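You operate a simulated robot arm through the tools that you are given. There is no shell and no other tool.

Carry out the task below with a simulated robot arm. There is one attempt and no reset: what you move stays moved.

JOB
Press sample can 92 until the display grades it, then slide it out.
Fine: can on the slide tray, tray IN, red lever DOWN; red lever UP before you slide it OUT; leave the can on the tray and the blue lever shut.

Only the result counts: the job must be done as asked and must still hold three seconds after the hand-in. Knocking over, shifting, dropping, spilling or breaking anything else fails it.

ROBOT AND FRAMES
A 7-joint arm with a two-finger gripper, fixed in place. Base frame: the origin is on the floor under the middle of its stand, x ahead of it, y to its left, z up; the work surface is at about z = 0.78. Units: m, rad, N and s.
With the tool pointing down near the work surface it reaches from about 0.34 to 0.72 m from the base axis. Its first joint turns from -1.152 to 1.152 rad. Payload 2.45 kg.
The TCP is the grasp point between the finger pads, 0.026 m short of the fingertips. In the tool frame z runs along the fingers and y along their closing line. The gripper opens to 0.096 m; its body begins 0.069 m behind the TCP.
Orientation is told as [roll, pitch, yaw] about the base's x, y, z axes, in that order, counted from this pose: with the fingers straight down and closing along the base's y, the tool's x points along the base's -x, its y along +y and its z along -z.

CONTROLS
- The arm moves only by the tool nudge_tool. Its argument "rows" is one flat list of numbers, 6 for each row, row after row: the shift along the tool's x, y, z in units of 40 mm (1.0 is 40 mm), then the turn, a rotation vector about the tool's x, y, z in units of 4 degrees (1.0 is 4 degrees). In form: [x, y, z, ax, ay, az, x, y, z, ax, ay, az, ...]. A call has 1 to 20 rows; each row shifts and turns the commanded pose from where the row before left it, along the tool's axes as they then stand. "jaw" is the gripper command, from -1 (fully open) to 1 (shut), values between in proportion, set as the call begins (left out, the last holds). A call with a number of a shift or a turn outside -1 to 1 is refused whole. Each row takes 0.2 s and may step no farther than 0.05 m and 0.15 rad from the row before; otherwise, or with a gripper value out of range, the whole call is refused. Where a pose cannot be reached the arm comes as near as it can. A force on the tool above 40 N (or 10 N above the force at the start of the call, whichever is more), or a blocked arm, ends the call early, and 0.2 s more pass. The fingers move at their own pace (about 0.05 m/s each) and stop on an object; they squeeze with about 32 N. The grip force told is the motor's: it shows also when the fingers shut on nothing. Time passes only in rows, and 0.2 s behind the last, so rows that do not move let the fingers close. The reply holds the time, the measured pose of the TCP, the force on the tool along the base axes, the opening and the grip force, in the units named above and with some noise, with the torque about the TCP (base axes, N m) and any sound that the robot's microphone picked up.
- Cameras (640 x 400 px; columns grow to the right, rows downward): "scene" is fixed at [0.1692, -0.3964, 1.4244]; the picture's right is [0.74, -0.67, 0.00], its down [-0.38, -0.43, -0.82] and it looks along [0.55, 0.61, -0.57] (base axes); focal length 281 px, centre (320, 200). "wrist" rides on the gripper at [0.082, 0.003, -0.098] in the tool frame; the picture's right is [-0.04, 1.00, 0.00], its down [-0.73, -0.03, -0.68] and it looks along [-0.68, -0.03, 0.73] (tool axes); focal length 256 px, centre (320, 200). There is no depth. A picture from a camera that has moved, and an enlarged one, comes with that camera's place and axes in the base frame and with its lens.
- capture(camera): a new picture of that camera. No time passes.
- inspect(camera, box): a new picture of the part [left, top, right, bottom] of that camera's present view, enlarged. No time passes.
- close_job(): hands the job in; it is judged then, once.

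Places have to be worked out from the pictures, the camera data and where the tool is seen. Open the gripper and draw the arm clear of the work before you hand the job in, unless the task says otherwise.

The tools are called by a JSON object that holds its "op" and its "data". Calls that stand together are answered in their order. nudge_tool: Moves the arm, as the interface text tells. Its arguments: {"type":"object","properties":{"rows":{"type":"array","items":{"type":"number"}},"jaw":{"type":"number"}},"required":["rows"]} The other tools are called the same way: capture (camera) takes a picture; inspect (camera, box) takes an enlarged picture of a part of a camera's view; close_job () hands the job in.

At the start:

```text
time_s: 0.0
tool_pos: [0.4175, 0.1896, 1.2667]
tcp_rot: [0.001, 0.001, 0.001]
force: [0.7, 0.9, -0.3]
wrist_torque: [0.0, 0.0, -0.02]
width: 0.0959
gripper_force: 0.1
```

scene: 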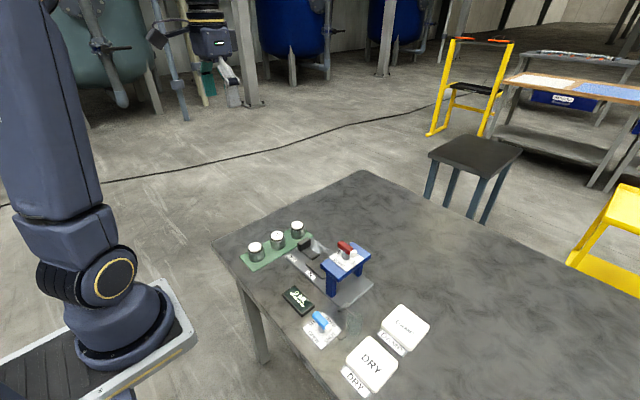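
wrist: 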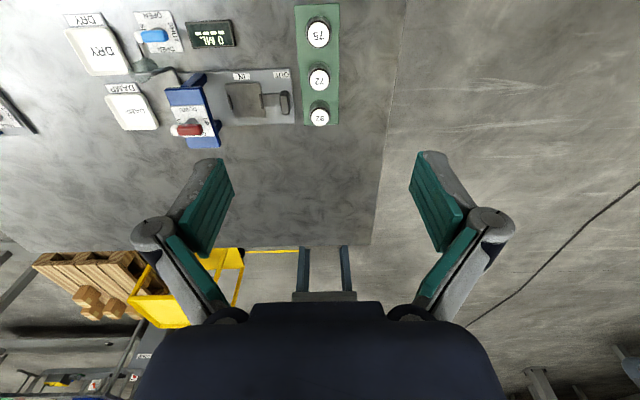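

I start by looking closely at the work area from both cameras, to read the can labels and find the press, tray and levers.

{"op": "inspect", "data": {"camera": "scene", "box": [220, 200, 440, 400]}}

{"op": "inspect", "data": {"camera": "wrist", "box": [60, 0, 360, 160]}}

{"op": "capture", "data": {"camera": "wrist"}}

```text
2.00 times, centred on (330, 300) of scene
camera zoom: at [0.1692, -0.3964, 1.4244], right [0.74, -0.67, 0.0], down [-0.38, -0.43, -0.82], along [0.55, 0.61, -0.57], focal length 562 px, centre (300, 0)
```

zoom: 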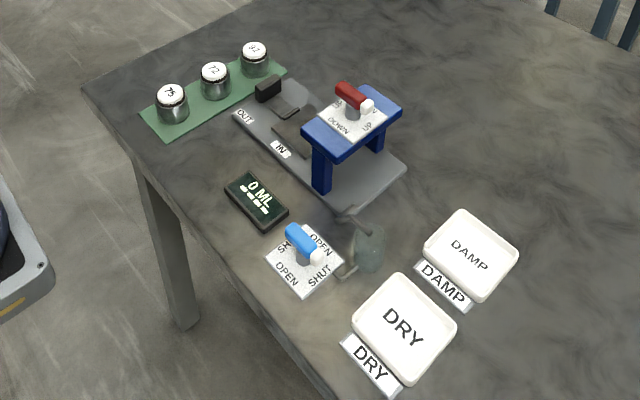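

```text
2.13 times, centred on (210, 80) of wrist
camera zoom: at [0.3359, 0.1926, 1.3652], right [0.04, 1.0, 0.0], down [0.73, -0.03, 0.68], along [0.68, -0.03, -0.73], focal length 546 px, centre (555, 456)
```

zoom: 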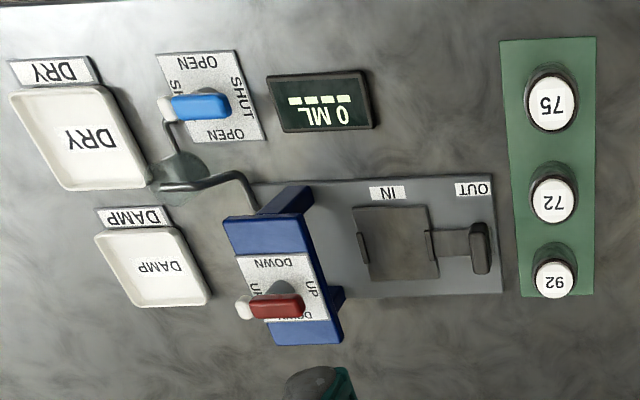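

```text
taken
camera wrist: at [0.3359, 0.1926, 1.3652], right [0.04, 1.0, 0.0], down [0.73, -0.03, 0.68], along [0.68, -0.03, -0.73], focal length 256 px, centre (320, 200)
```

wrist: 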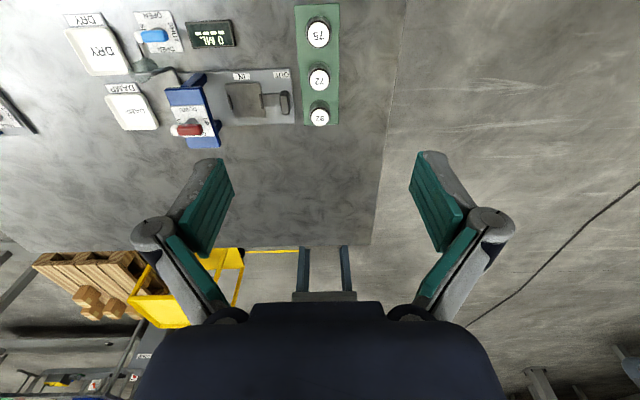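

The cans stand on a green strip, with can 92 farthest from the base at roughly (0.586, 0.18) and its top near z 0.838. I zoom in on the press, tray and levers before moving.

{"op": "inspect", "data": {"camera": "scene", "box": [280, 225, 380, 310]}}

{"op": "inspect", "data": {"camera": "wrist", "box": [150, 60, 300, 160]}}

{"op": "inspect", "data": {"camera": "wrist", "box": [110, 0, 250, 90]}}

{"op": "inspect", "data": {"camera": "scene", "box": [230, 210, 320, 280]}}

```text
4.71 times, centred on (330, 268) of scene
camera zoom: at [0.1692, -0.3964, 1.4244], right [0.74, -0.67, 0.0], down [-0.38, -0.43, -0.82], along [0.55, 0.61, -0.57], focal length 1322 px, centre (273, -118)
```

zoom: 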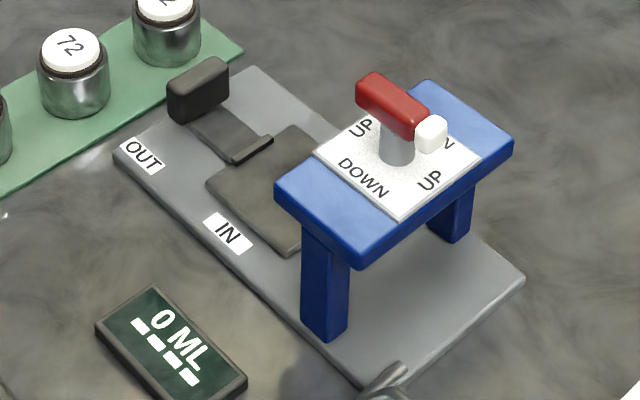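

```text
4.00 times, centred on (225, 110) of wrist
camera zoom: at [0.3359, 0.1926, 1.3652], right [0.04, 1.0, 0.0], down [0.73, -0.03, 0.68], along [0.68, -0.03, -0.73], focal length 1024 px, centre (700, 560)
```

zoom: 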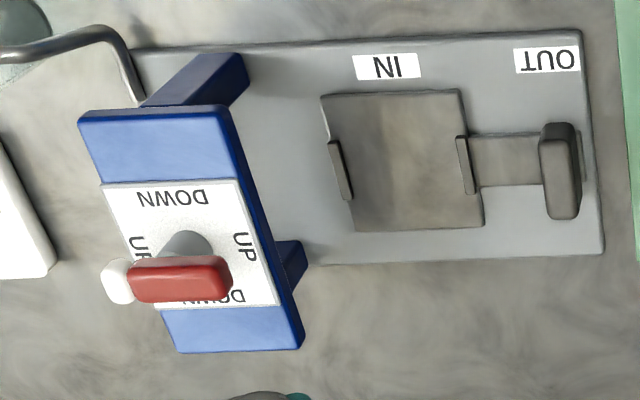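

```text
4.44 times, centred on (180, 45) of wrist
camera zoom: at [0.3359, 0.1926, 1.3652], right [0.04, 1.0, 0.0], down [0.73, -0.03, 0.68], along [0.68, -0.03, -0.73], focal length 1138 px, centre (942, 889)
```

zoom: 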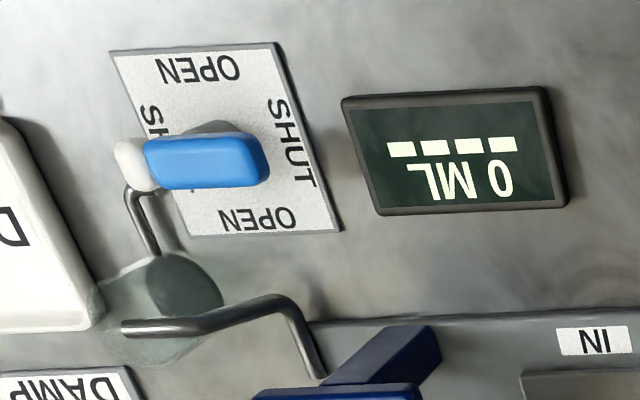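

```text
5.71 times, centred on (275, 245) of scene
camera zoom: at [0.1692, -0.3964, 1.4244], right [0.74, -0.67, 0.0], down [-0.38, -0.43, -0.82], along [0.55, 0.61, -0.57], focal length 1605 px, centre (577, -57)
```

zoom: 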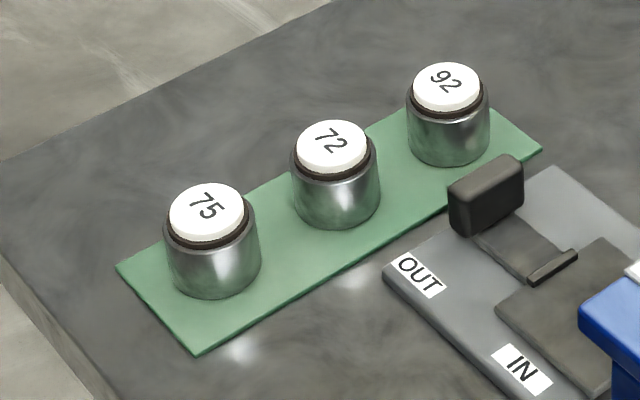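

Readings: the red lever bar lies along y (UP), the blue lever is shut, and the tray is at OUT with its handle around (0.553, 0.109). I move above can 92 to about z=1.0 to check its position from closer up.

{"op": "nudge_tool", "data": {"rows": [-0.53, -0.027, 0.834, 0, 0, 0, -0.53, -0.027, 0.834, 0, 0, 0, -0.53, -0.027, 0.834, 0, 0, 0, -0.53, -0.027, 0.834, 0, 0, 0, -0.53, -0.027, 0.834, 0, 0, 0, -0.53, -0.027, 0.834, 0, 0, 0, -0.53, -0.027, 0.834, 0, 0, 0, -0.53, -0.027, 0.834, 0, 0, 0], "jaw": -1}}

```text
time_s: 1.8
tool_pos: [0.5871, 0.1791, 0.9996]
tcp_rot: [0.003, -0.001, 0.0]
force: [0.9, -0.3, 1.1]
wrist_torque: [0.02, 0.02, 0.02]
width: 0.0959
gripper_force: 0.1
```

The tool is now at (0.587, 0.179, 1.0), above the can. I take pictures from both cameras to refine the can's position and see how big the gripper is.

{"op": "capture", "data": {"camera": "wrist"}}

{"op": "capture", "data": {"camera": "scene"}}

{"op": "inspect", "data": {"camera": "scene", "box": [220, 110, 400, 290]}}

```text
taken
camera wrist: at [0.5051, 0.182, 1.0975], right [0.04, 1.0, 0.0], down [0.73, -0.03, 0.68], along [0.68, -0.03, -0.73], focal length 256 px, centre (320, 200)
```

wrist: 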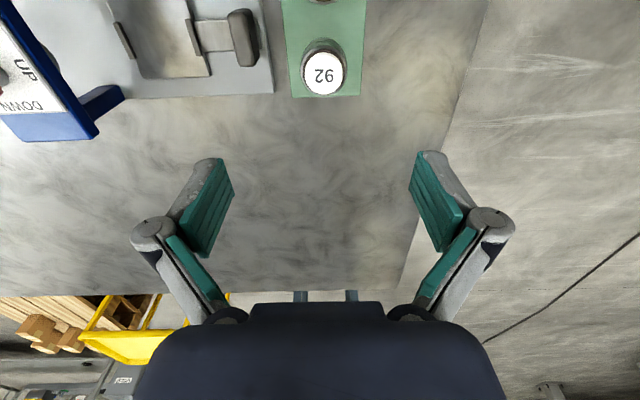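

```text
taken
```

scene: 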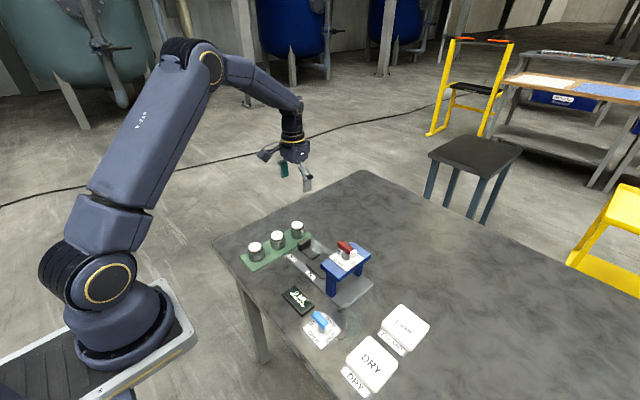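

```text
2.22 times, centred on (310, 200) of scene
camera zoom: at [0.1692, -0.3964, 1.4244], right [0.74, -0.67, 0.0], down [-0.38, -0.43, -0.82], along [0.55, 0.61, -0.57], focal length 624 px, centre (342, 200)
```

zoom: 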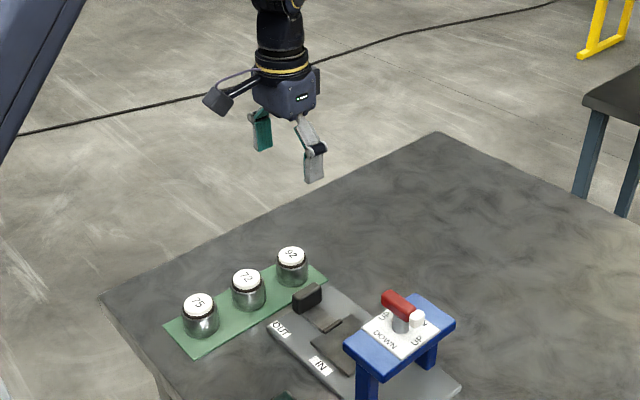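

The wrist view puts can 92 at about (0.585, 0.182), with a body diameter near 0.048. I open the jaw part way to stay clear of the handle and descend to z≈0.88 for another look.

{"op": "nudge_tool", "data": {"rows": [0.0125, 0.019, 0.75, 0, 0, 0, 0.0125, 0.019, 0.75, 0, 0, 0, 0.0125, 0.019, 0.75, 0, 0, 0, 0.0125, 0.019, 0.75, 0, 0, 0], "jaw": -0.42}}

{"op": "capture", "data": {"camera": "wrist"}}

{"op": "inspect", "data": {"camera": "scene", "box": [230, 160, 370, 300]}}

```text
time_s: 2.8
tool_pos: [0.5868, 0.1841, 0.8762]
tcp_rot: [0.002, 0.0, 0.0]
force: [0.1, 0.3, 0.3]
wrist_torque: [0.01, -0.03, -0.02]
width: 0.0681
gripper_force: 0.1
```

```text
taken
camera wrist: at [0.5044, 0.187, 0.9757], right [0.04, 1.0, 0.0], down [0.73, -0.03, 0.68], along [0.68, -0.03, -0.73], focal length 256 px, centre (320, 200)
```

wrist: 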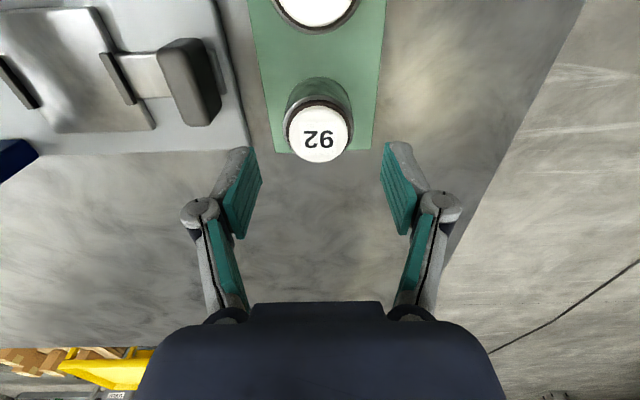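

```text
2.86 times, centred on (300, 230) of scene
camera zoom: at [0.1693, -0.3964, 1.4244], right [0.74, -0.67, 0.0], down [-0.38, -0.43, -0.82], along [0.55, 0.61, -0.57], focal length 802 px, centre (377, 114)
```

zoom: 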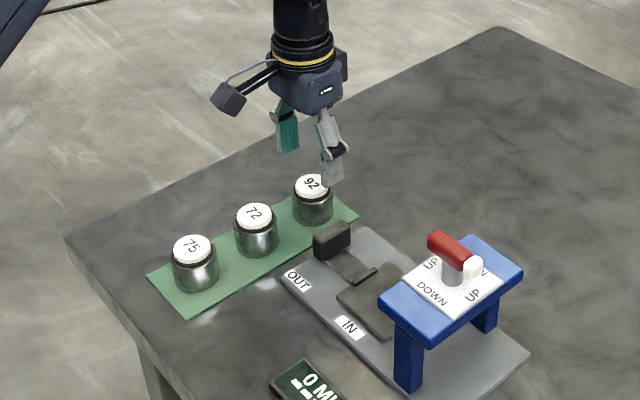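

The can's cap shows near (320, 130) in the wrist view. I enlarge it for a finer estimate of its position and height.

{"op": "inspect", "data": {"camera": "wrist", "box": [240, 60, 400, 160]}}

{"op": "inspect", "data": {"camera": "scene", "box": [275, 170, 355, 250]}}

```text
4.00 times, centred on (320, 110) of wrist
camera zoom: at [0.5044, 0.187, 0.9757], right [0.04, 1.0, 0.0], down [0.73, -0.03, 0.68], along [0.68, -0.03, -0.73], focal length 1024 px, centre (320, 560)
```

zoom: 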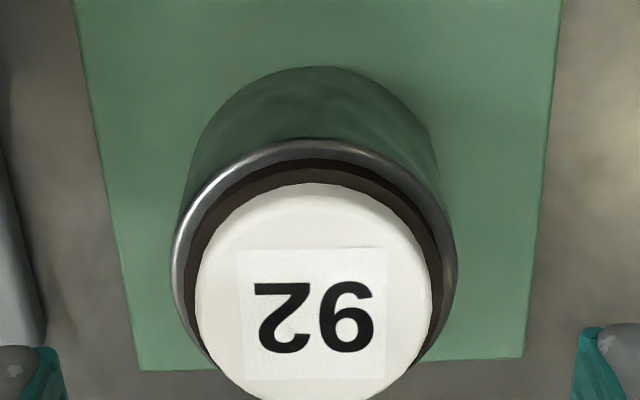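

```text
5.00 times, centred on (315, 210) of scene
camera zoom: at [0.1693, -0.3964, 1.4244], right [0.74, -0.67, 0.0], down [-0.38, -0.43, -0.82], along [0.55, 0.61, -0.57], focal length 1404 px, centre (345, 150)
```

zoom: 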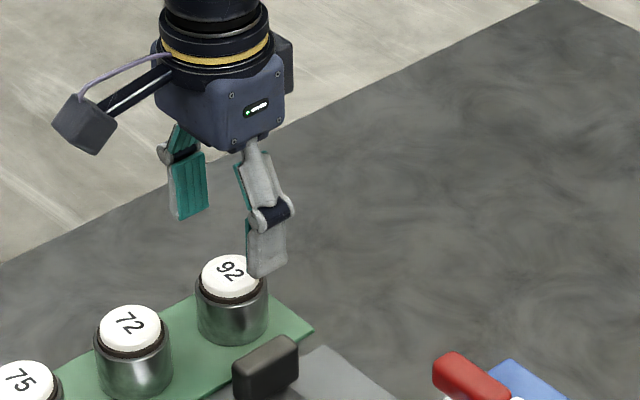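

The can's axis comes out near (0.586, 0.182), with the top around z 0.829, and the fingers straddle it evenly. I go down to TCP z≈0.815, which keeps the fingertips just above the green strip.

{"op": "nudge_tool", "data": {"rows": [0, 0, 0.5, 0, 0, 0, 0, 0, 0.5, 0, 0, 0, 0, 0, 0.3, 0, 0, 0, 0, 0, 0.2, 0, 0, 0, 0, 0, 0.125, 0, 0, 0]}}

{"op": "capture", "data": {"camera": "wrist"}}

{"op": "inspect", "data": {"camera": "scene", "box": [250, 180, 350, 280]}}

```text
time_s: 4.0
tool_pos: [0.586, 0.185, 0.8138]
tcp_rot: [0.002, -0.001, 0.0]
force: [-0.3, 0.3, -0.8]
wrist_torque: [-0.02, -0.01, 0.03]
width: 0.0682
gripper_force: 0.1
```

```text
taken
camera wrist: at [0.5037, 0.1872, 0.9128], right [0.04, 1.0, 0.0], down [0.73, -0.03, 0.68], along [0.68, -0.03, -0.73], focal length 256 px, centre (320, 200)
```

wrist: 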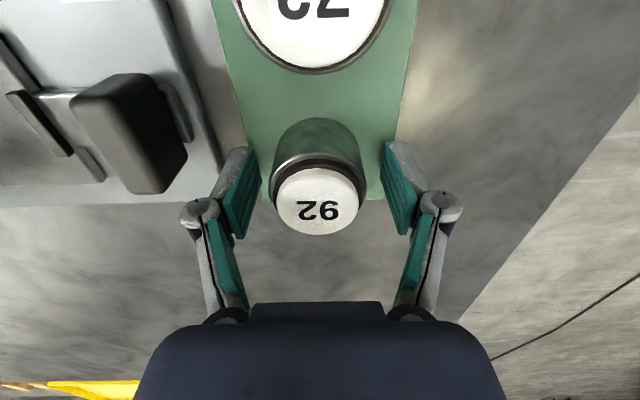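

```text
4.00 times, centred on (300, 230) of scene
camera zoom: at [0.1692, -0.3964, 1.4244], right [0.74, -0.67, 0.0], down [-0.38, -0.43, -0.82], along [0.55, 0.61, -0.57], focal length 1124 px, centre (400, 80)
```

zoom: 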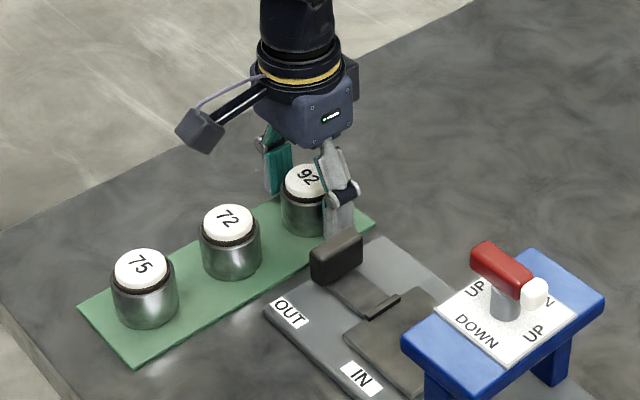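

The can is centred between the pads with the fingertips just clear of the strip. I close the gripper with still rows so it can settle.

{"op": "nudge_tool", "data": {"rows": [0, 0, 0, 0, 0, 0, 0, 0, 0, 0, 0, 0, 0, 0, 0, 0, 0, 0, 0, 0, 0, 0, 0, 0], "jaw": 1}}

```text
time_s: 5.0
tool_pos: [0.5849, 0.1839, 0.8149]
tcp_rot: [0.001, 0.001, -0.001]
force: [-0.6, -3.7, 3.6]
wrist_torque: [-0.09, 0.05, 0.03]
width: 0.0471
gripper_force: 32.2
```

The grip is holding at 0.047 m. I lift the can straight up by 0.135 m.

{"op": "nudge_tool", "data": {"rows": [0, 0, -0.3, 0, 0, 0, 0, 0, -0.7, 0, 0, 0, 0, 0, -0.8, 0, 0, 0, 0, 0, -0.8, 0, 0, 0, 0, 0, -0.775, 0, 0, 0]}}

{"op": "inspect", "data": {"camera": "scene", "box": [230, 160, 390, 320]}}

```text
time_s: 6.2
tool_pos: [0.5862, 0.186, 0.9508]
tcp_rot: [0.001, 0.003, 0.0]
force: [0.3, 0.6, -1.3]
wrist_torque: [-0.02, 0.02, 0.01]
width: 0.0469
gripper_force: 31.8
```

```text
2.50 times, centred on (310, 240) of scene
camera zoom: at [0.1693, -0.3964, 1.4244], right [0.74, -0.67, 0.0], down [-0.38, -0.43, -0.82], along [0.55, 0.61, -0.57], focal length 702 px, centre (345, 100)
```

zoom: 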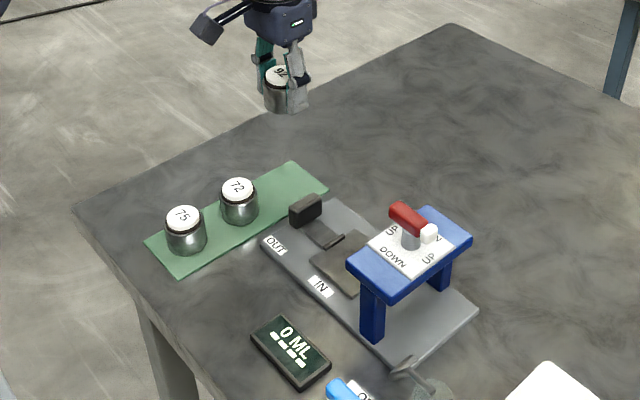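

The can is off the strip and hanging clear. I rotate the tool to yaw −90°, so the fingers close along x and miss the tray lips, and the camera sits on the side away from the press.

{"op": "nudge_tool", "data": {"rows": [0, 0, 0, 0, 0, 1, 0, 0, 0, 0, 0, 1, 0, 0, 0, 0, 0, 1, 0, 0, 0, 0, 0, 1, 0, 0, 0, 0, 0, 1, 0, 0, 0, 0, 0, 1, 0, 0, 0, 0, 0, 1, 0, 0, 0, 0, 0, 1, 0, 0, 0, 0, 0, 1, 0, 0, 0, 0, 0, 1, 0, 0, 0, 0, 0, 1, 0, 0, 0, 0, 0, 1, 0, 0, 0, 0, 0, 1, 0, 0, 0, 0, 0, 1, 0, 0, 0, 0, 0, 1, 0, 0, 0, 0, 0, 1, 0, 0, 0, 0, 0, 1, 0, 0, 0, 0, 0, 1, 0, 0, 0, 0, 0, 1, 0, 0, 0, 0, 0, 1]}}

{"op": "nudge_tool", "data": {"rows": [0, 0, 0, 0, 0, 1, 0, 0, 0, 0, 0, 1, 0, 0, 0, 0, 0, 0.5]}}

{"op": "capture", "data": {"camera": "wrist"}}

{"op": "inspect", "data": {"camera": "scene", "box": [230, 140, 390, 300]}}

```text
time_s: 10.4
tool_pos: [0.5854, 0.1844, 0.9484]
tcp_rot: [0.001, 0.001, -1.399]
force: [1.1, 0.3, -1.1]
wrist_torque: [0.0, 0.06, 0.04]
width: 0.0468
gripper_force: 32.2
```

```text
time_s: 11.2
tool_pos: [0.5841, 0.1849, 0.9483]
tcp_rot: [0.001, 0.003, -1.572]
force: [0.8, -0.3, -1.8]
wrist_torque: [0.0, -0.02, -0.02]
width: 0.0471
gripper_force: 32.9
```

```text
taken
camera wrist: at [0.5877, 0.2656, 1.0479], right [1.0, -0.04, 0.0], down [-0.03, -0.73, 0.68], along [-0.03, -0.68, -0.73], focal length 256 px, centre (320, 200)
```

wrist: 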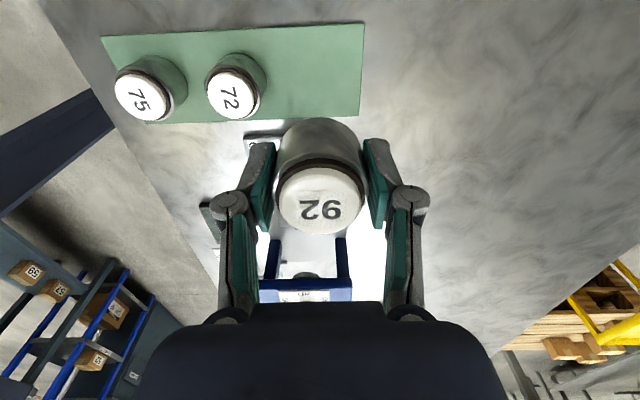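

```text
2.50 times, centred on (310, 220) of scene
camera zoom: at [0.1693, -0.3964, 1.4244], right [0.74, -0.67, 0.0], down [-0.38, -0.43, -0.82], along [0.55, 0.61, -0.57], focal length 702 px, centre (345, 150)
```

zoom: 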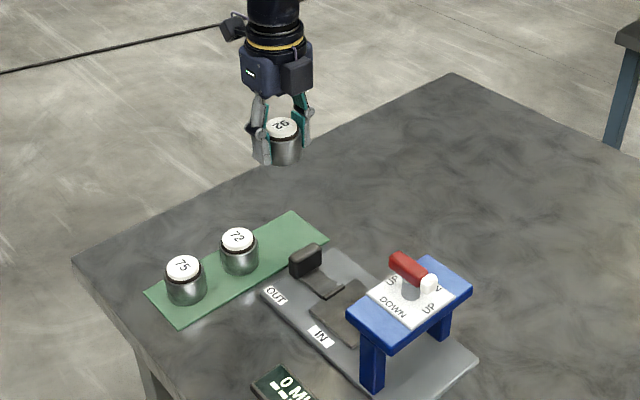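

Yaw is now −90° with the can still held. Before bringing the hand near the press I inspect the gripper body, to see how far it sticks out toward −y.

{"op": "inspect", "data": {"camera": "scene", "box": [265, 130, 345, 210]}}

{"op": "inspect", "data": {"camera": "scene", "box": [310, 225, 390, 305]}}

```text
5.00 times, centred on (305, 170) of scene
camera zoom: at [0.1693, -0.3964, 1.4244], right [0.74, -0.67, 0.0], down [-0.38, -0.43, -0.82], along [0.55, 0.61, -0.57], focal length 1404 px, centre (395, 350)
```

zoom: 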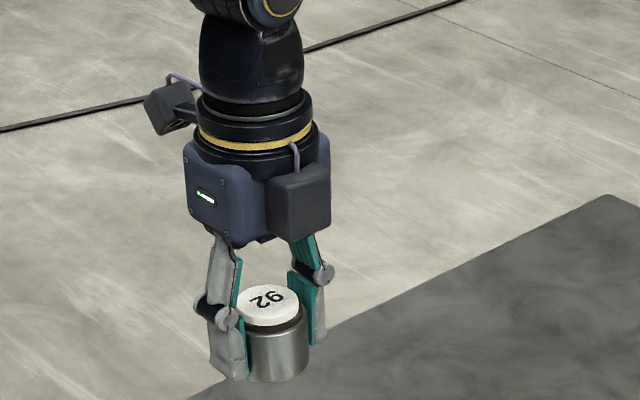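

```text
5.00 times, centred on (350, 265) of scene
camera zoom: at [0.1693, -0.3964, 1.4244], right [0.74, -0.67, 0.0], down [-0.38, -0.43, -0.82], along [0.55, 0.61, -0.57], focal length 1404 px, centre (170, -125)
```

zoom: 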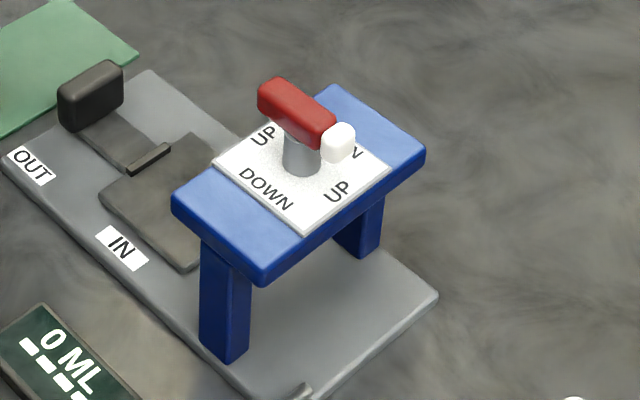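

The body reaches about 0.043 m toward −y from the tool axis. At the tray centre (about (0.559, 0.018)) that leaves roughly 1 cm to the lever's near end. I move over the tray at the current height and check again.

{"op": "nudge_tool", "data": {"rows": [-0.83, -0.13, 0, 0, 0, 0, -0.83, -0.13, 0, 0, 0, 0, -0.83, -0.13, 0, 0, 0, 0, -0.83, -0.13, 0, 0, 0, 0, -0.83, -0.13, 0, 0, 0, 0]}}

{"op": "capture", "data": {"camera": "wrist"}}

{"op": "inspect", "data": {"camera": "scene", "box": [270, 160, 400, 310]}}

```text
time_s: 12.4
tool_pos: [0.5587, 0.018, 0.9487]
tcp_rot: [0.0, -0.001, -1.569]
force: [-0.6, 0.0, -2.6]
wrist_torque: [0.06, -0.03, -0.01]
width: 0.0471
gripper_force: 31.8
```

```text
taken
camera wrist: at [0.5617, 0.1004, 1.0473], right [1.0, -0.04, 0.0], down [-0.03, -0.73, 0.68], along [-0.03, -0.68, -0.74], focal length 256 px, centre (320, 200)
```

wrist: 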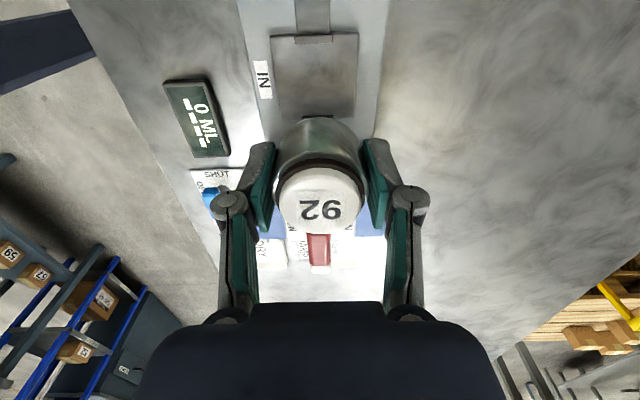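

```text
2.67 times, centred on (335, 235) of scene
camera zoom: at [0.1693, -0.3964, 1.4244], right [0.74, -0.67, 0.0], down [-0.38, -0.43, -0.82], along [0.55, 0.61, -0.57], focal length 749 px, centre (280, 107)
```

zoom: 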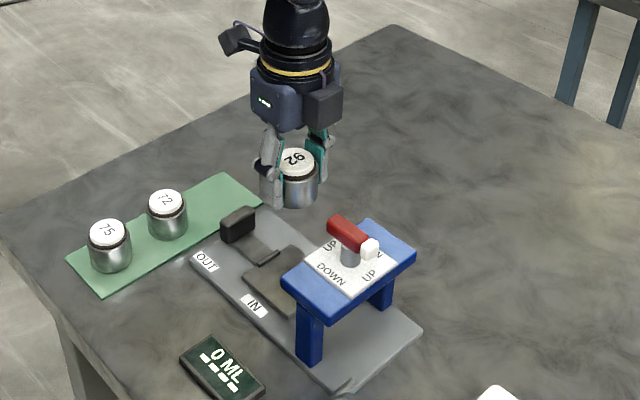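

The tray plate centre reads as about (0.557, 0.018). I shift x by −2 mm and descend to z≈0.86 to check alignment and clearance from the lever.

{"op": "nudge_tool", "data": {"rows": [0, -0.05, 0.5, 0, 0, 0, 0, 0, 0.6, 0, 0, 0, 0, 0, 0.6, 0, 0, 0, 0, 0, 0.5, 0, 0, 0]}}

{"op": "capture", "data": {"camera": "wrist"}}

{"op": "inspect", "data": {"camera": "scene", "box": [280, 190, 380, 310]}}

```text
time_s: 13.4
tool_pos: [0.556, 0.0176, 0.8617]
tcp_rot: [0.0, 0.002, -1.57]
force: [-0.7, 0.8, -1.2]
wrist_torque: [-0.04, 0.0, -0.01]
width: 0.0473
gripper_force: 32.2
```

```text
taken
camera wrist: at [0.5595, 0.0995, 0.9608], right [1.0, -0.04, 0.0], down [-0.03, -0.73, 0.68], along [-0.03, -0.68, -0.73], focal length 256 px, centre (320, 200)
```

wrist: 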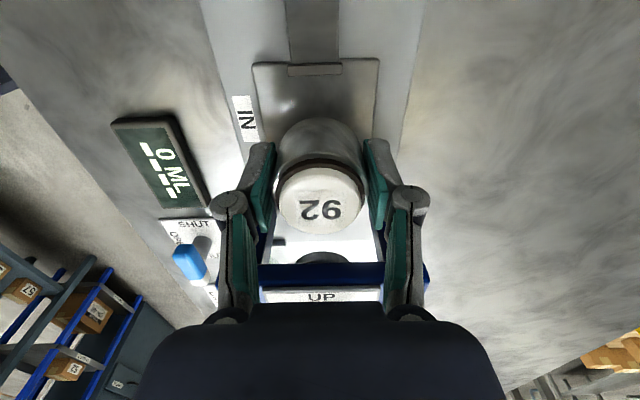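

```text
3.33 times, centred on (330, 250) of scene
camera zoom: at [0.1693, -0.3964, 1.4244], right [0.74, -0.67, 0.0], down [-0.38, -0.43, -0.82], along [0.55, 0.61, -0.57], focal length 936 px, centre (287, 33)
```

zoom: 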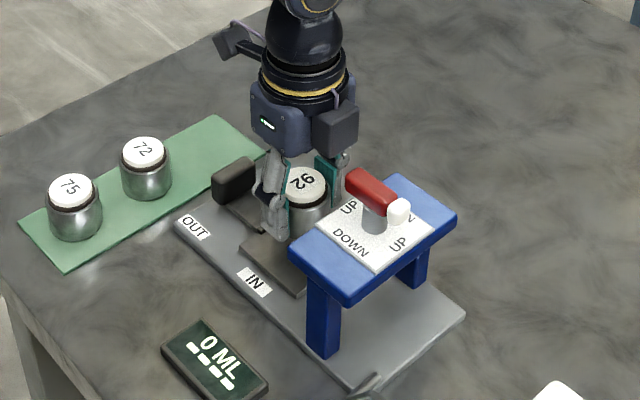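

The can (≈(0.556, 0.0195)) lines up with the tray centre (≈(0.555, 0.0195)), and the plate lies at z≈0.796. I descend another 20 mm and watch the gap between the gripper body and the red lever.

{"op": "nudge_tool", "data": {"rows": [0, 0, 0.25, 0, 0, 0, 0, 0, 0.25, 0, 0, 0]}}

{"op": "inspect", "data": {"camera": "scene", "box": [290, 200, 370, 280]}}

{"op": "capture", "data": {"camera": "wrist"}}

```text
time_s: 14.0
tool_pos: [0.5561, 0.0176, 0.841]
tcp_rot: [0.0, 0.002, -1.572]
force: [1.5, 0.8, -1.3]
wrist_torque: [0.03, 0.0, 0.0]
width: 0.0471
gripper_force: 32.1
```

```text
5.00 times, centred on (330, 240) of scene
camera zoom: at [0.1693, -0.3964, 1.4244], right [0.74, -0.67, 0.0], down [-0.38, -0.43, -0.82], along [0.55, 0.61, -0.57], focal length 1404 px, centre (270, 0)
```

zoom: 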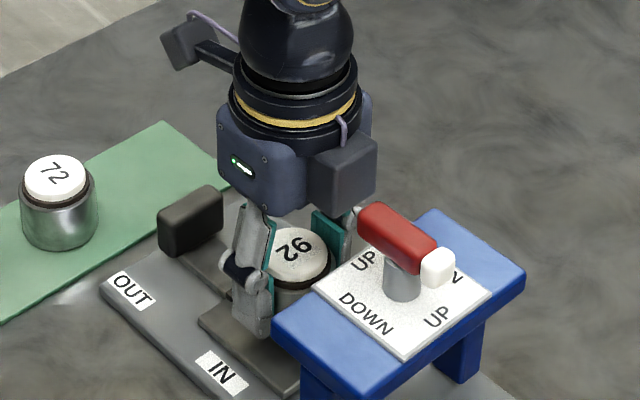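

```text
taken
camera wrist: at [0.5594, 0.0991, 0.94], right [1.0, -0.04, 0.0], down [-0.03, -0.73, 0.68], along [-0.03, -0.68, -0.73], focal length 256 px, centre (320, 200)
```

wrist: 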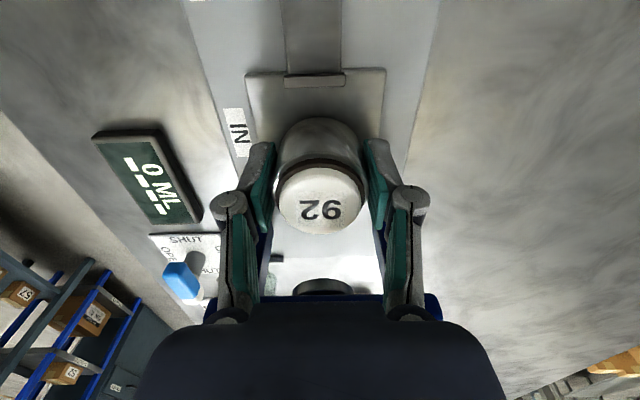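

The dark box on the gripper stays about 1 cm or more short of the lever end. I lower another 12 mm, keeping the can's base just above the plate.

{"op": "nudge_tool", "data": {"rows": [0, 0, 0.15, 0, 0, 0, 0, 0, 0.15, 0, 0, 0]}}

{"op": "inspect", "data": {"camera": "scene", "box": [290, 200, 370, 280]}}

```text
time_s: 14.6
tool_pos: [0.5561, 0.0179, 0.8287]
tcp_rot: [0.001, 0.001, -1.571]
force: [-0.5, 0.1, -1.4]
wrist_torque: [0.01, 0.0, -0.02]
width: 0.0472
gripper_force: 31.9
```

```text
5.00 times, centred on (330, 240) of scene
camera zoom: at [0.1693, -0.3964, 1.4244], right [0.74, -0.67, 0.0], down [-0.38, -0.43, -0.82], along [0.55, 0.61, -0.57], focal length 1404 px, centre (270, 0)
```

zoom: 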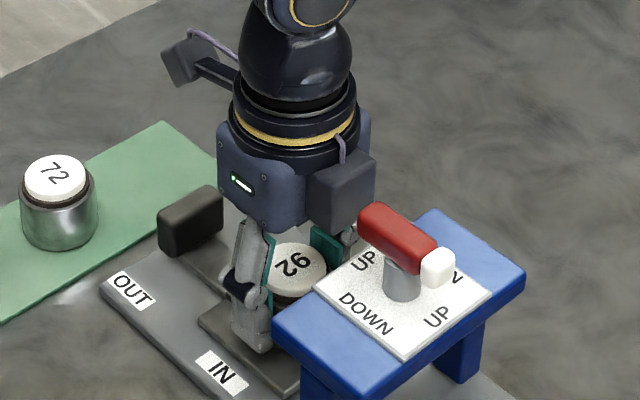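

No contact yet and nothing touching the press. I go down in small steps, feeling for the plate.

{"op": "nudge_tool", "data": {"rows": [0, 0, 0.06, 0, 0, 0]}}

{"op": "nudge_tool", "data": {"rows": [0, 0, 0.04, 0, 0, 0]}}

```text
time_s: 15.0
tool_pos: [0.5562, 0.0183, 0.8275]
tcp_rot: [0.0, 0.002, -1.572]
force: [-7.7, 0.5, 21.1]
wrist_torque: [-0.29, 0.19, -0.05]
width: 0.047
gripper_force: 32.4
```

```text
time_s: 15.4
tool_pos: [0.5577, 0.0186, 0.8267]
tcp_rot: [0.002, 0.002, -1.571]
force: [-7.4, 0.1, 25.8]
wrist_torque: [0.03, 0.25, 0.03]
width: 0.047
gripper_force: 32.2
```

There's contact at z≈0.827 with about 21–26 N, so the can should be on the plate. I back up slightly to ease the load and check the view before releasing.

{"op": "nudge_tool", "data": {"rows": [0, 0, -0.07, 0, 0, 0]}}

{"op": "capture", "data": {"camera": "wrist"}}

{"op": "inspect", "data": {"camera": "scene", "box": [290, 200, 370, 280]}}

```text
time_s: 15.8
tool_pos: [0.5557, 0.0167, 0.8277]
tcp_rot: [-0.003, 0.0, -1.571]
force: [0.4, 0.8, -0.9]
wrist_torque: [-0.02, 0.02, -0.02]
width: 0.047
gripper_force: 32.2
```

```text
taken
camera wrist: at [0.5595, 0.0985, 0.9257], right [1.0, -0.04, 0.0], down [-0.03, -0.73, 0.68], along [-0.03, -0.68, -0.73], focal length 256 px, centre (320, 200)
```

wrist: 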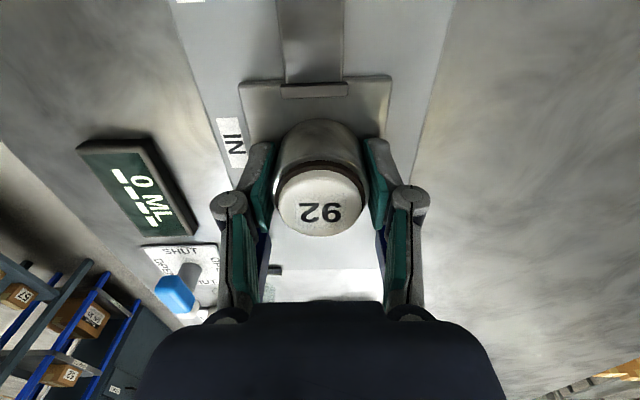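

```text
5.00 times, centred on (330, 240) of scene
camera zoom: at [0.1693, -0.3964, 1.4244], right [0.74, -0.67, 0.0], down [-0.38, -0.43, -0.82], along [0.55, 0.61, -0.57], focal length 1404 px, centre (270, 0)
```

zoom: 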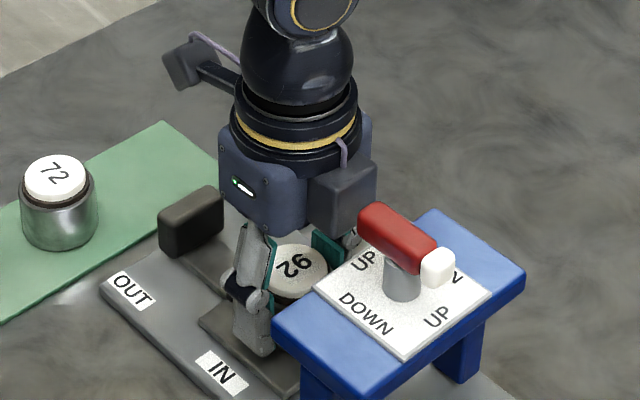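

The can stands between the lips, nearly touching the plate (less than 1 mm to drop). I release it by opening the fingers to about 0.072.

{"op": "nudge_tool", "data": {"rows": [0, 0, 0, 0, 0, 0, 0, 0, 0, 0, 0, 0, 0, 0, 0, 0, 0, 0], "jaw": -0.5}}

{"op": "inspect", "data": {"camera": "wrist", "box": [220, 60, 420, 260]}}

```text
time_s: 16.6
tool_pos: [0.5551, 0.0173, 0.828]
tcp_rot: [0.0, 0.003, -1.569]
force: [0.4, 0.1, 0.1]
wrist_torque: [0.02, 0.01, 0.0]
width: 0.0719
gripper_force: 0.0
```

```text
2.00 times, centred on (320, 160) of wrist
camera zoom: at [0.5599, 0.0987, 0.9269], right [1.0, -0.04, 0.0], down [-0.03, -0.73, 0.68], along [-0.03, -0.68, -0.73], focal length 512 px, centre (320, 280)
```

zoom: 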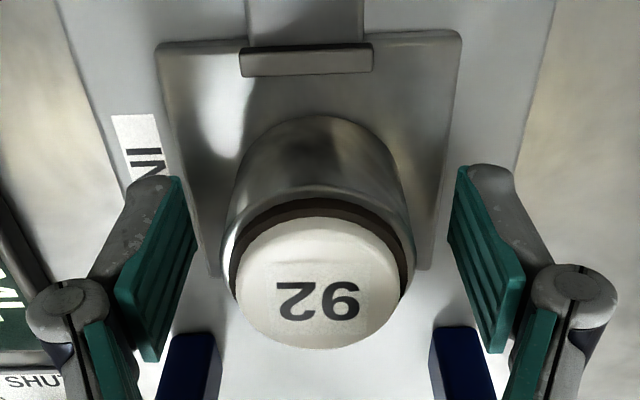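

Can 92 stands on the tray. I rise straight up, then move +y to above the handle.

{"op": "nudge_tool", "data": {"rows": [0, 0, -0.3, 0, 0, 0, 0, 0, -0.8, 0, 0, 0, 0, 0, -0.8, 0, 0, 0, 0, 0, -0.6, 0, 0, 0, 0.76, 0, 0, 0, 0, 0, 0.76, 0, 0, 0, 0, 0, 0.76, 0, 0, 0, 0, 0]}}

{"op": "capture", "data": {"camera": "wrist"}}

{"op": "inspect", "data": {"camera": "scene", "box": [270, 190, 370, 290]}}

```text
time_s: 18.2
tool_pos: [0.5563, 0.1092, 0.9265]
tcp_rot: [-0.001, 0.001, -1.576]
force: [-1.3, 1.0, -0.4]
wrist_torque: [0.0, 0.01, 0.02]
width: 0.072
gripper_force: 0.1
```

```text
taken
camera wrist: at [0.5592, 0.1906, 1.0255], right [1.0, -0.04, 0.0], down [-0.03, -0.73, 0.68], along [-0.03, -0.68, -0.73], focal length 256 px, centre (320, 200)
```

wrist: 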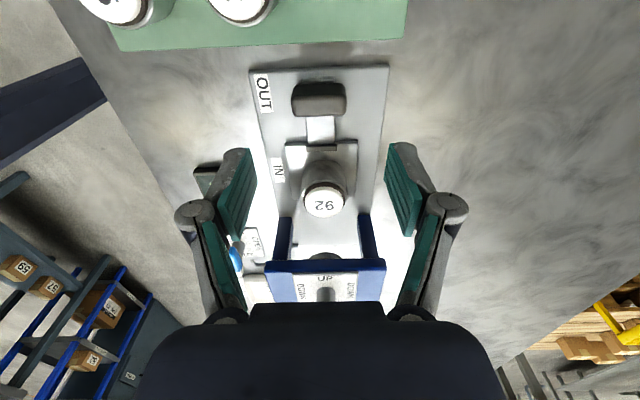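

```text
4.00 times, centred on (320, 240) of scene
camera zoom: at [0.1692, -0.3964, 1.4244], right [0.74, -0.67, 0.0], down [-0.38, -0.43, -0.82], along [0.55, 0.61, -0.57], focal length 1124 px, centre (320, 40)
```

zoom: 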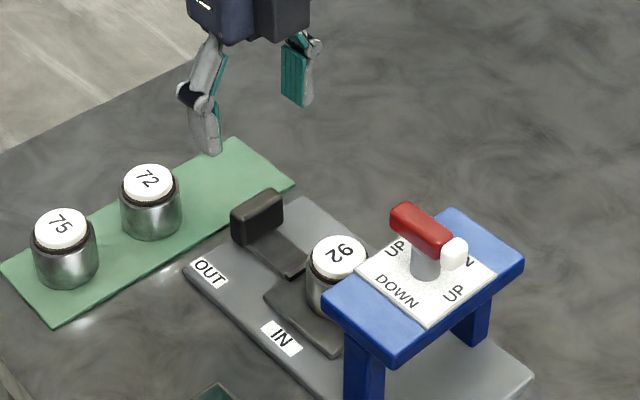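

I zoom in on the handle from this pose to fix its centre and size.

{"op": "inspect", "data": {"camera": "wrist", "box": [240, 50, 400, 150]}}

{"op": "inspect", "data": {"camera": "scene", "box": [315, 225, 355, 275]}}

```text
4.00 times, centred on (320, 100) of wrist
camera zoom: at [0.5592, 0.1906, 1.0255], right [1.0, -0.04, 0.0], down [-0.03, -0.73, 0.68], along [-0.03, -0.68, -0.73], focal length 1024 px, centre (320, 600)
```

zoom: 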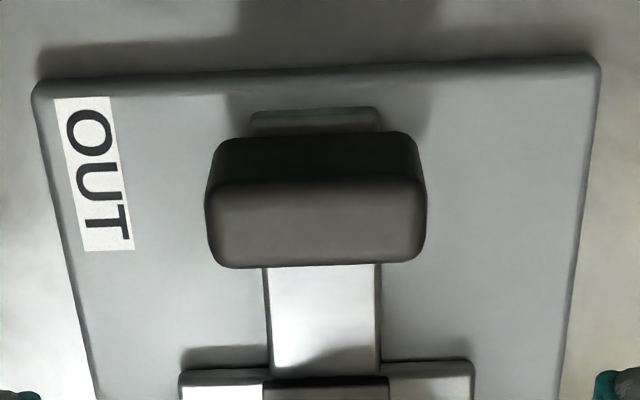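

```text
8.00 times, centred on (335, 250) of scene
camera zoom: at [0.1692, -0.3964, 1.4244], right [0.74, -0.67, 0.0], down [-0.38, -0.43, -0.82], along [0.55, 0.61, -0.57], focal length 2247 px, centre (200, -200)
```

zoom: 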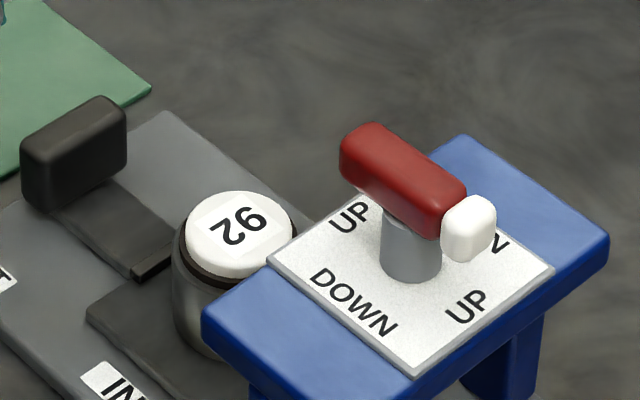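

The handle's centre is about (0.5546, 0.1076), 0.044 wide in x and 0.017 thick, with its top near z 0.828. I shift slightly and lower the open fingers on either side of it.

{"op": "nudge_tool", "data": {"rows": [-0.035, -0.04, 0.7, 0, 0, 0, 0, 0, 0.7, 0, 0, 0, 0, 0, 0.6, 0, 0, 0, 0, 0, 0.35, 0, 0, 0, 0, 0, 0.2, 0, 0, 0]}}

{"op": "capture", "data": {"camera": "wrist"}}

{"op": "inspect", "data": {"camera": "scene", "box": [270, 190, 370, 290]}}

```text
time_s: 19.4
tool_pos: [0.5556, 0.1072, 0.8243]
tcp_rot: [0.0, 0.002, -1.571]
force: [-0.2, 0.8, 0.5]
wrist_torque: [0.0, -0.04, -0.01]
width: 0.0722
gripper_force: 0.0
```

```text
taken
camera wrist: at [0.5585, 0.19, 0.9233], right [1.0, -0.04, 0.0], down [-0.03, -0.73, 0.68], along [-0.03, -0.68, -0.74], focal length 256 px, centre (320, 200)
```

wrist: 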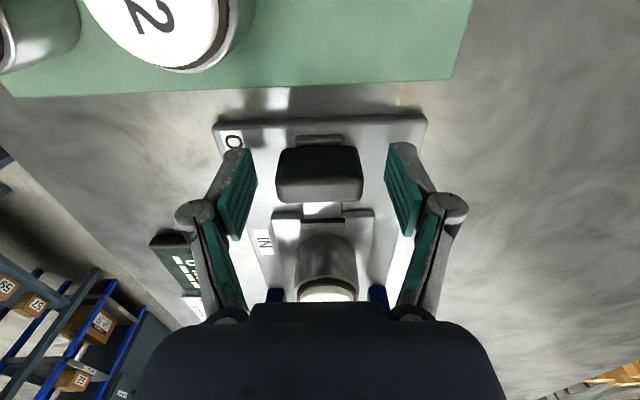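

```text
4.00 times, centred on (320, 240) of scene
camera zoom: at [0.1693, -0.3964, 1.4244], right [0.74, -0.67, 0.0], down [-0.38, -0.43, -0.82], along [0.55, 0.61, -0.57], focal length 1124 px, centre (320, 40)
```

zoom: 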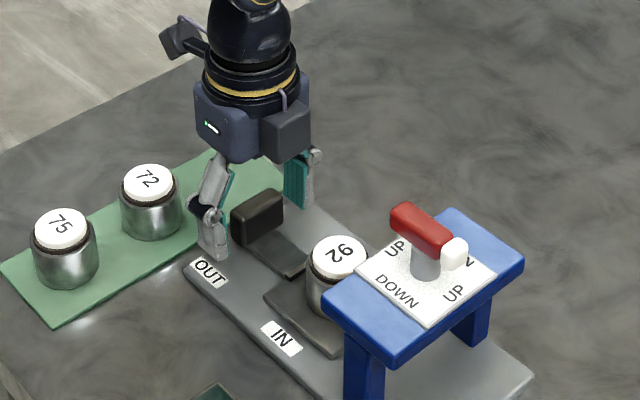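

The handle sits centred between the pads. I close the gripper on it.

{"op": "nudge_tool", "data": {"rows": [0, 0, 0, 0, 0, 0, 0, 0, 0, 0, 0, 0, 0, 0, 0, 0, 0, 0, 0, 0, 0, 0, 0, 0], "jaw": 1}}

```text
time_s: 20.4
tool_pos: [0.5551, 0.1091, 0.8243]
tcp_rot: [-0.001, 0.0, -1.57]
force: [-3.0, 0.0, 1.3]
wrist_torque: [0.16, 0.14, 0.0]
width: 0.0436
gripper_force: 45.2
```

The grip is firm at 0.0436. I slide the tray gently toward −y, most of the way first, and check the force and the picture.

{"op": "nudge_tool", "data": {"rows": [-0.1, 0, 0, 0, 0, 0, -0.15, 0, 0, 0, 0, 0, -0.2, 0, 0, 0, 0, 0, -0.2, 0, 0, 0, 0, 0, -0.2, 0, 0, 0, 0, 0, -0.2, 0, 0, 0, 0, 0, -0.2, 0, 0, 0, 0, 0, -0.2, 0, 0, 0, 0, 0, -0.15, 0, 0, 0, 0, 0]}}

{"op": "inspect", "data": {"camera": "scene", "box": [280, 190, 380, 290]}}

{"op": "capture", "data": {"camera": "wrist"}}

```text
time_s: 22.4
tool_pos: [0.5542, 0.0445, 0.8242]
tcp_rot: [-0.004, 0.0, -1.572]
force: [1.4, 0.0, -36.1]
wrist_torque: [0.2, 0.07, 0.12]
width: 0.0438
gripper_force: 45.1
```

```text
4.00 times, centred on (330, 240) of scene
camera zoom: at [0.1699, -0.3964, 1.4244], right [0.74, -0.67, 0.0], down [-0.38, -0.43, -0.82], along [0.55, 0.61, -0.57], focal length 1124 px, centre (280, 40)
```

zoom: 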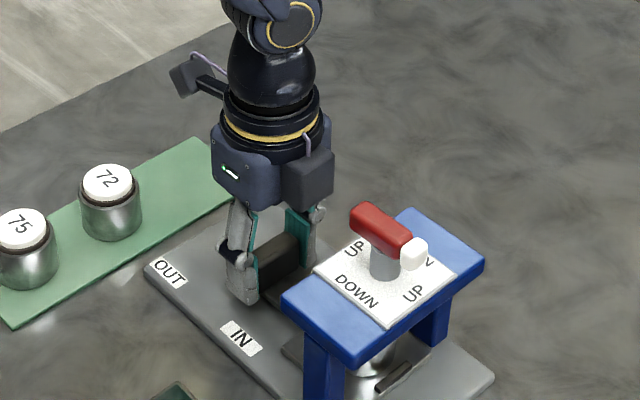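

```text
taken
camera wrist: at [0.5585, 0.1258, 0.9235], right [1.0, -0.04, 0.0], down [-0.03, -0.73, 0.68], along [-0.03, -0.68, -0.73], focal length 256 px, centre (320, 200)
```

wrist: 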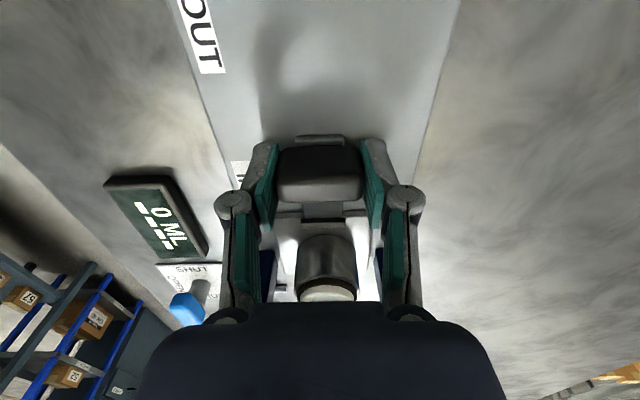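

The slide went 64 mm, but the tool now feels −36 N along z, so it is pulling up on the guided tray. I correct by commanding slightly downward before going on.

{"op": "nudge_tool", "data": {"rows": [0, 0, 0.03, 0, 0, 0]}}

```text
time_s: 22.8
tool_pos: [0.5564, 0.0458, 0.8243]
tcp_rot: [-0.001, 0.001, -1.57]
force: [-2.5, -0.6, -24.5]
wrist_torque: [-0.24, 0.42, 0.1]
width: 0.0435
gripper_force: 44.6
```

That reduced it to −24 N. I go another 2 mm down in command.

{"op": "nudge_tool", "data": {"rows": [0, 0, 0.05, 0, 0, 0]}}

```text
time_s: 23.2
tool_pos: [0.5552, 0.0445, 0.8243]
tcp_rot: [-0.003, 0.001, -1.57]
force: [-18.0, -0.4, 15.9]
wrist_torque: [-1.1, 0.81, 0.0]
width: 0.0437
gripper_force: 45.3
```

That overshot a little to +16 N. I come back about 0.8 mm.

{"op": "nudge_tool", "data": {"rows": [0, 0, -0.02, 0, 0, 0]}}

```text
time_s: 23.6
tool_pos: [0.5544, 0.0444, 0.8237]
tcp_rot: [-0.002, 0.001, -1.572]
force: [-18.8, -0.4, 20.1]
wrist_torque: [-0.44, 0.25, 0.03]
width: 0.0438
gripper_force: 45.5
```

The readings don't track the commands simply, so I let one still row pass to see how the force settles.

{"op": "nudge_tool", "data": {"rows": [0, 0, 0, 0, 0, 0, 0, 0, 0, 0, 0, 0]}}

{"op": "capture", "data": {"camera": "wrist"}}

{"op": "inspect", "data": {"camera": "scene", "box": [310, 215, 370, 285]}}

```text
time_s: 24.2
tool_pos: [0.5556, 0.0433, 0.8246]
tcp_rot: [-0.002, 0.002, -1.57]
force: [-17.7, -0.3, 26.6]
wrist_torque: [-0.06, 0.46, 0.0]
width: 0.0439
gripper_force: 45.0
```

```text
taken
camera wrist: at [0.5583, 0.1258, 0.9236], right [1.0, -0.04, 0.0], down [-0.03, -0.74, 0.68], along [-0.03, -0.68, -0.74], focal length 256 px, centre (320, 200)
```

wrist: 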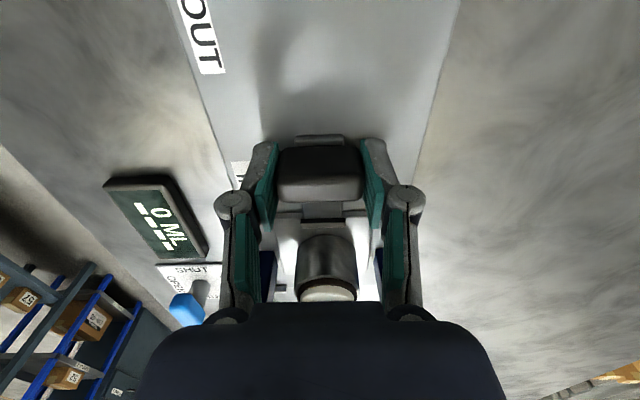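

```text
5.71 times, centred on (340, 250) of scene
camera zoom: at [0.1684, -0.3965, 1.4245], right [0.74, -0.67, 0.0], down [-0.38, -0.43, -0.82], along [0.55, 0.61, -0.57], focal length 1605 px, centre (206, -86)
```

zoom: 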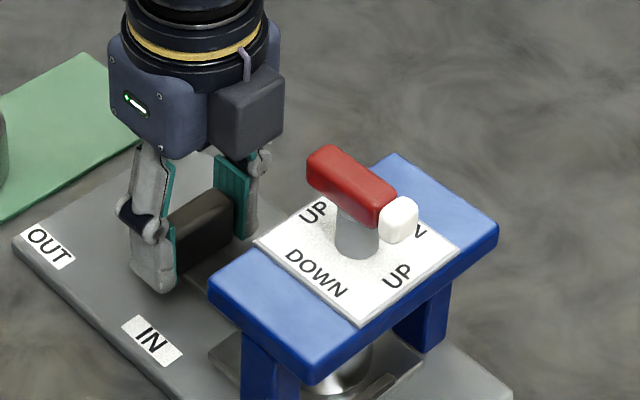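

The force creeps upward while still, so the controller integrates position error. I raise the command 1 mm and let it settle.

{"op": "nudge_tool", "data": {"rows": [0, 0, -0.025, 0, 0, 0, 0, 0, 0, 0, 0, 0]}}

```text
time_s: 24.8
tool_pos: [0.5555, 0.0441, 0.8254]
tcp_rot: [-0.003, 0.001, -1.57]
force: [-9.7, 0.9, 7.1]
wrist_torque: [1.25, 0.37, 0.03]
width: 0.0438
gripper_force: 45.2
```

The forces have eased. I continue the slide in small steps toward the end stop.

{"op": "nudge_tool", "data": {"rows": [-0.15, 0, 0, 0, 0, 0, -0.15, 0, 0, 0, 0, 0, -0.1, 0, 0, 0, 0, 0]}}

```text
time_s: 25.6
tool_pos: [0.5545, 0.0273, 0.824]
tcp_rot: [0.001, -0.001, -1.571]
force: [-11.8, -0.7, 15.0]
wrist_torque: [0.33, 0.1, 0.03]
width: 0.0438
gripper_force: 45.2
```

The handle is at y≈0.027 with no end-stop force yet. I look at the IN label and the press before the last few millimetres.

{"op": "capture", "data": {"camera": "wrist"}}

{"op": "inspect", "data": {"camera": "scene", "box": [310, 215, 380, 295]}}

```text
taken
camera wrist: at [0.5581, 0.1093, 0.9235], right [1.0, -0.04, 0.0], down [-0.03, -0.73, 0.68], along [-0.03, -0.68, -0.73], focal length 256 px, centre (320, 200)
```

wrist: 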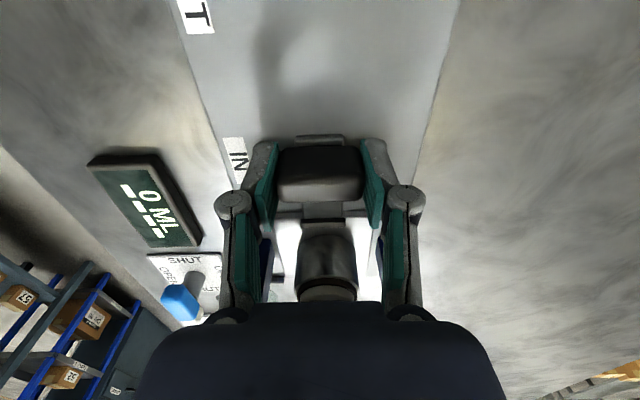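

```text
5.00 times, centred on (345, 255) of scene
camera zoom: at [0.1687, -0.3964, 1.4245], right [0.74, -0.67, 0.0], down [-0.38, -0.43, -0.82], along [0.55, 0.61, -0.57], focal length 1404 px, centre (195, -75)
```

zoom: 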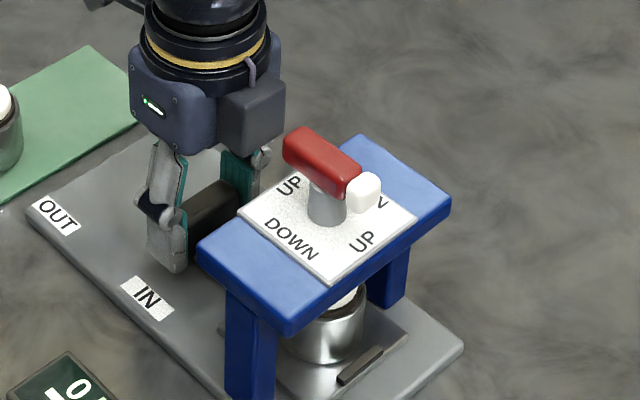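

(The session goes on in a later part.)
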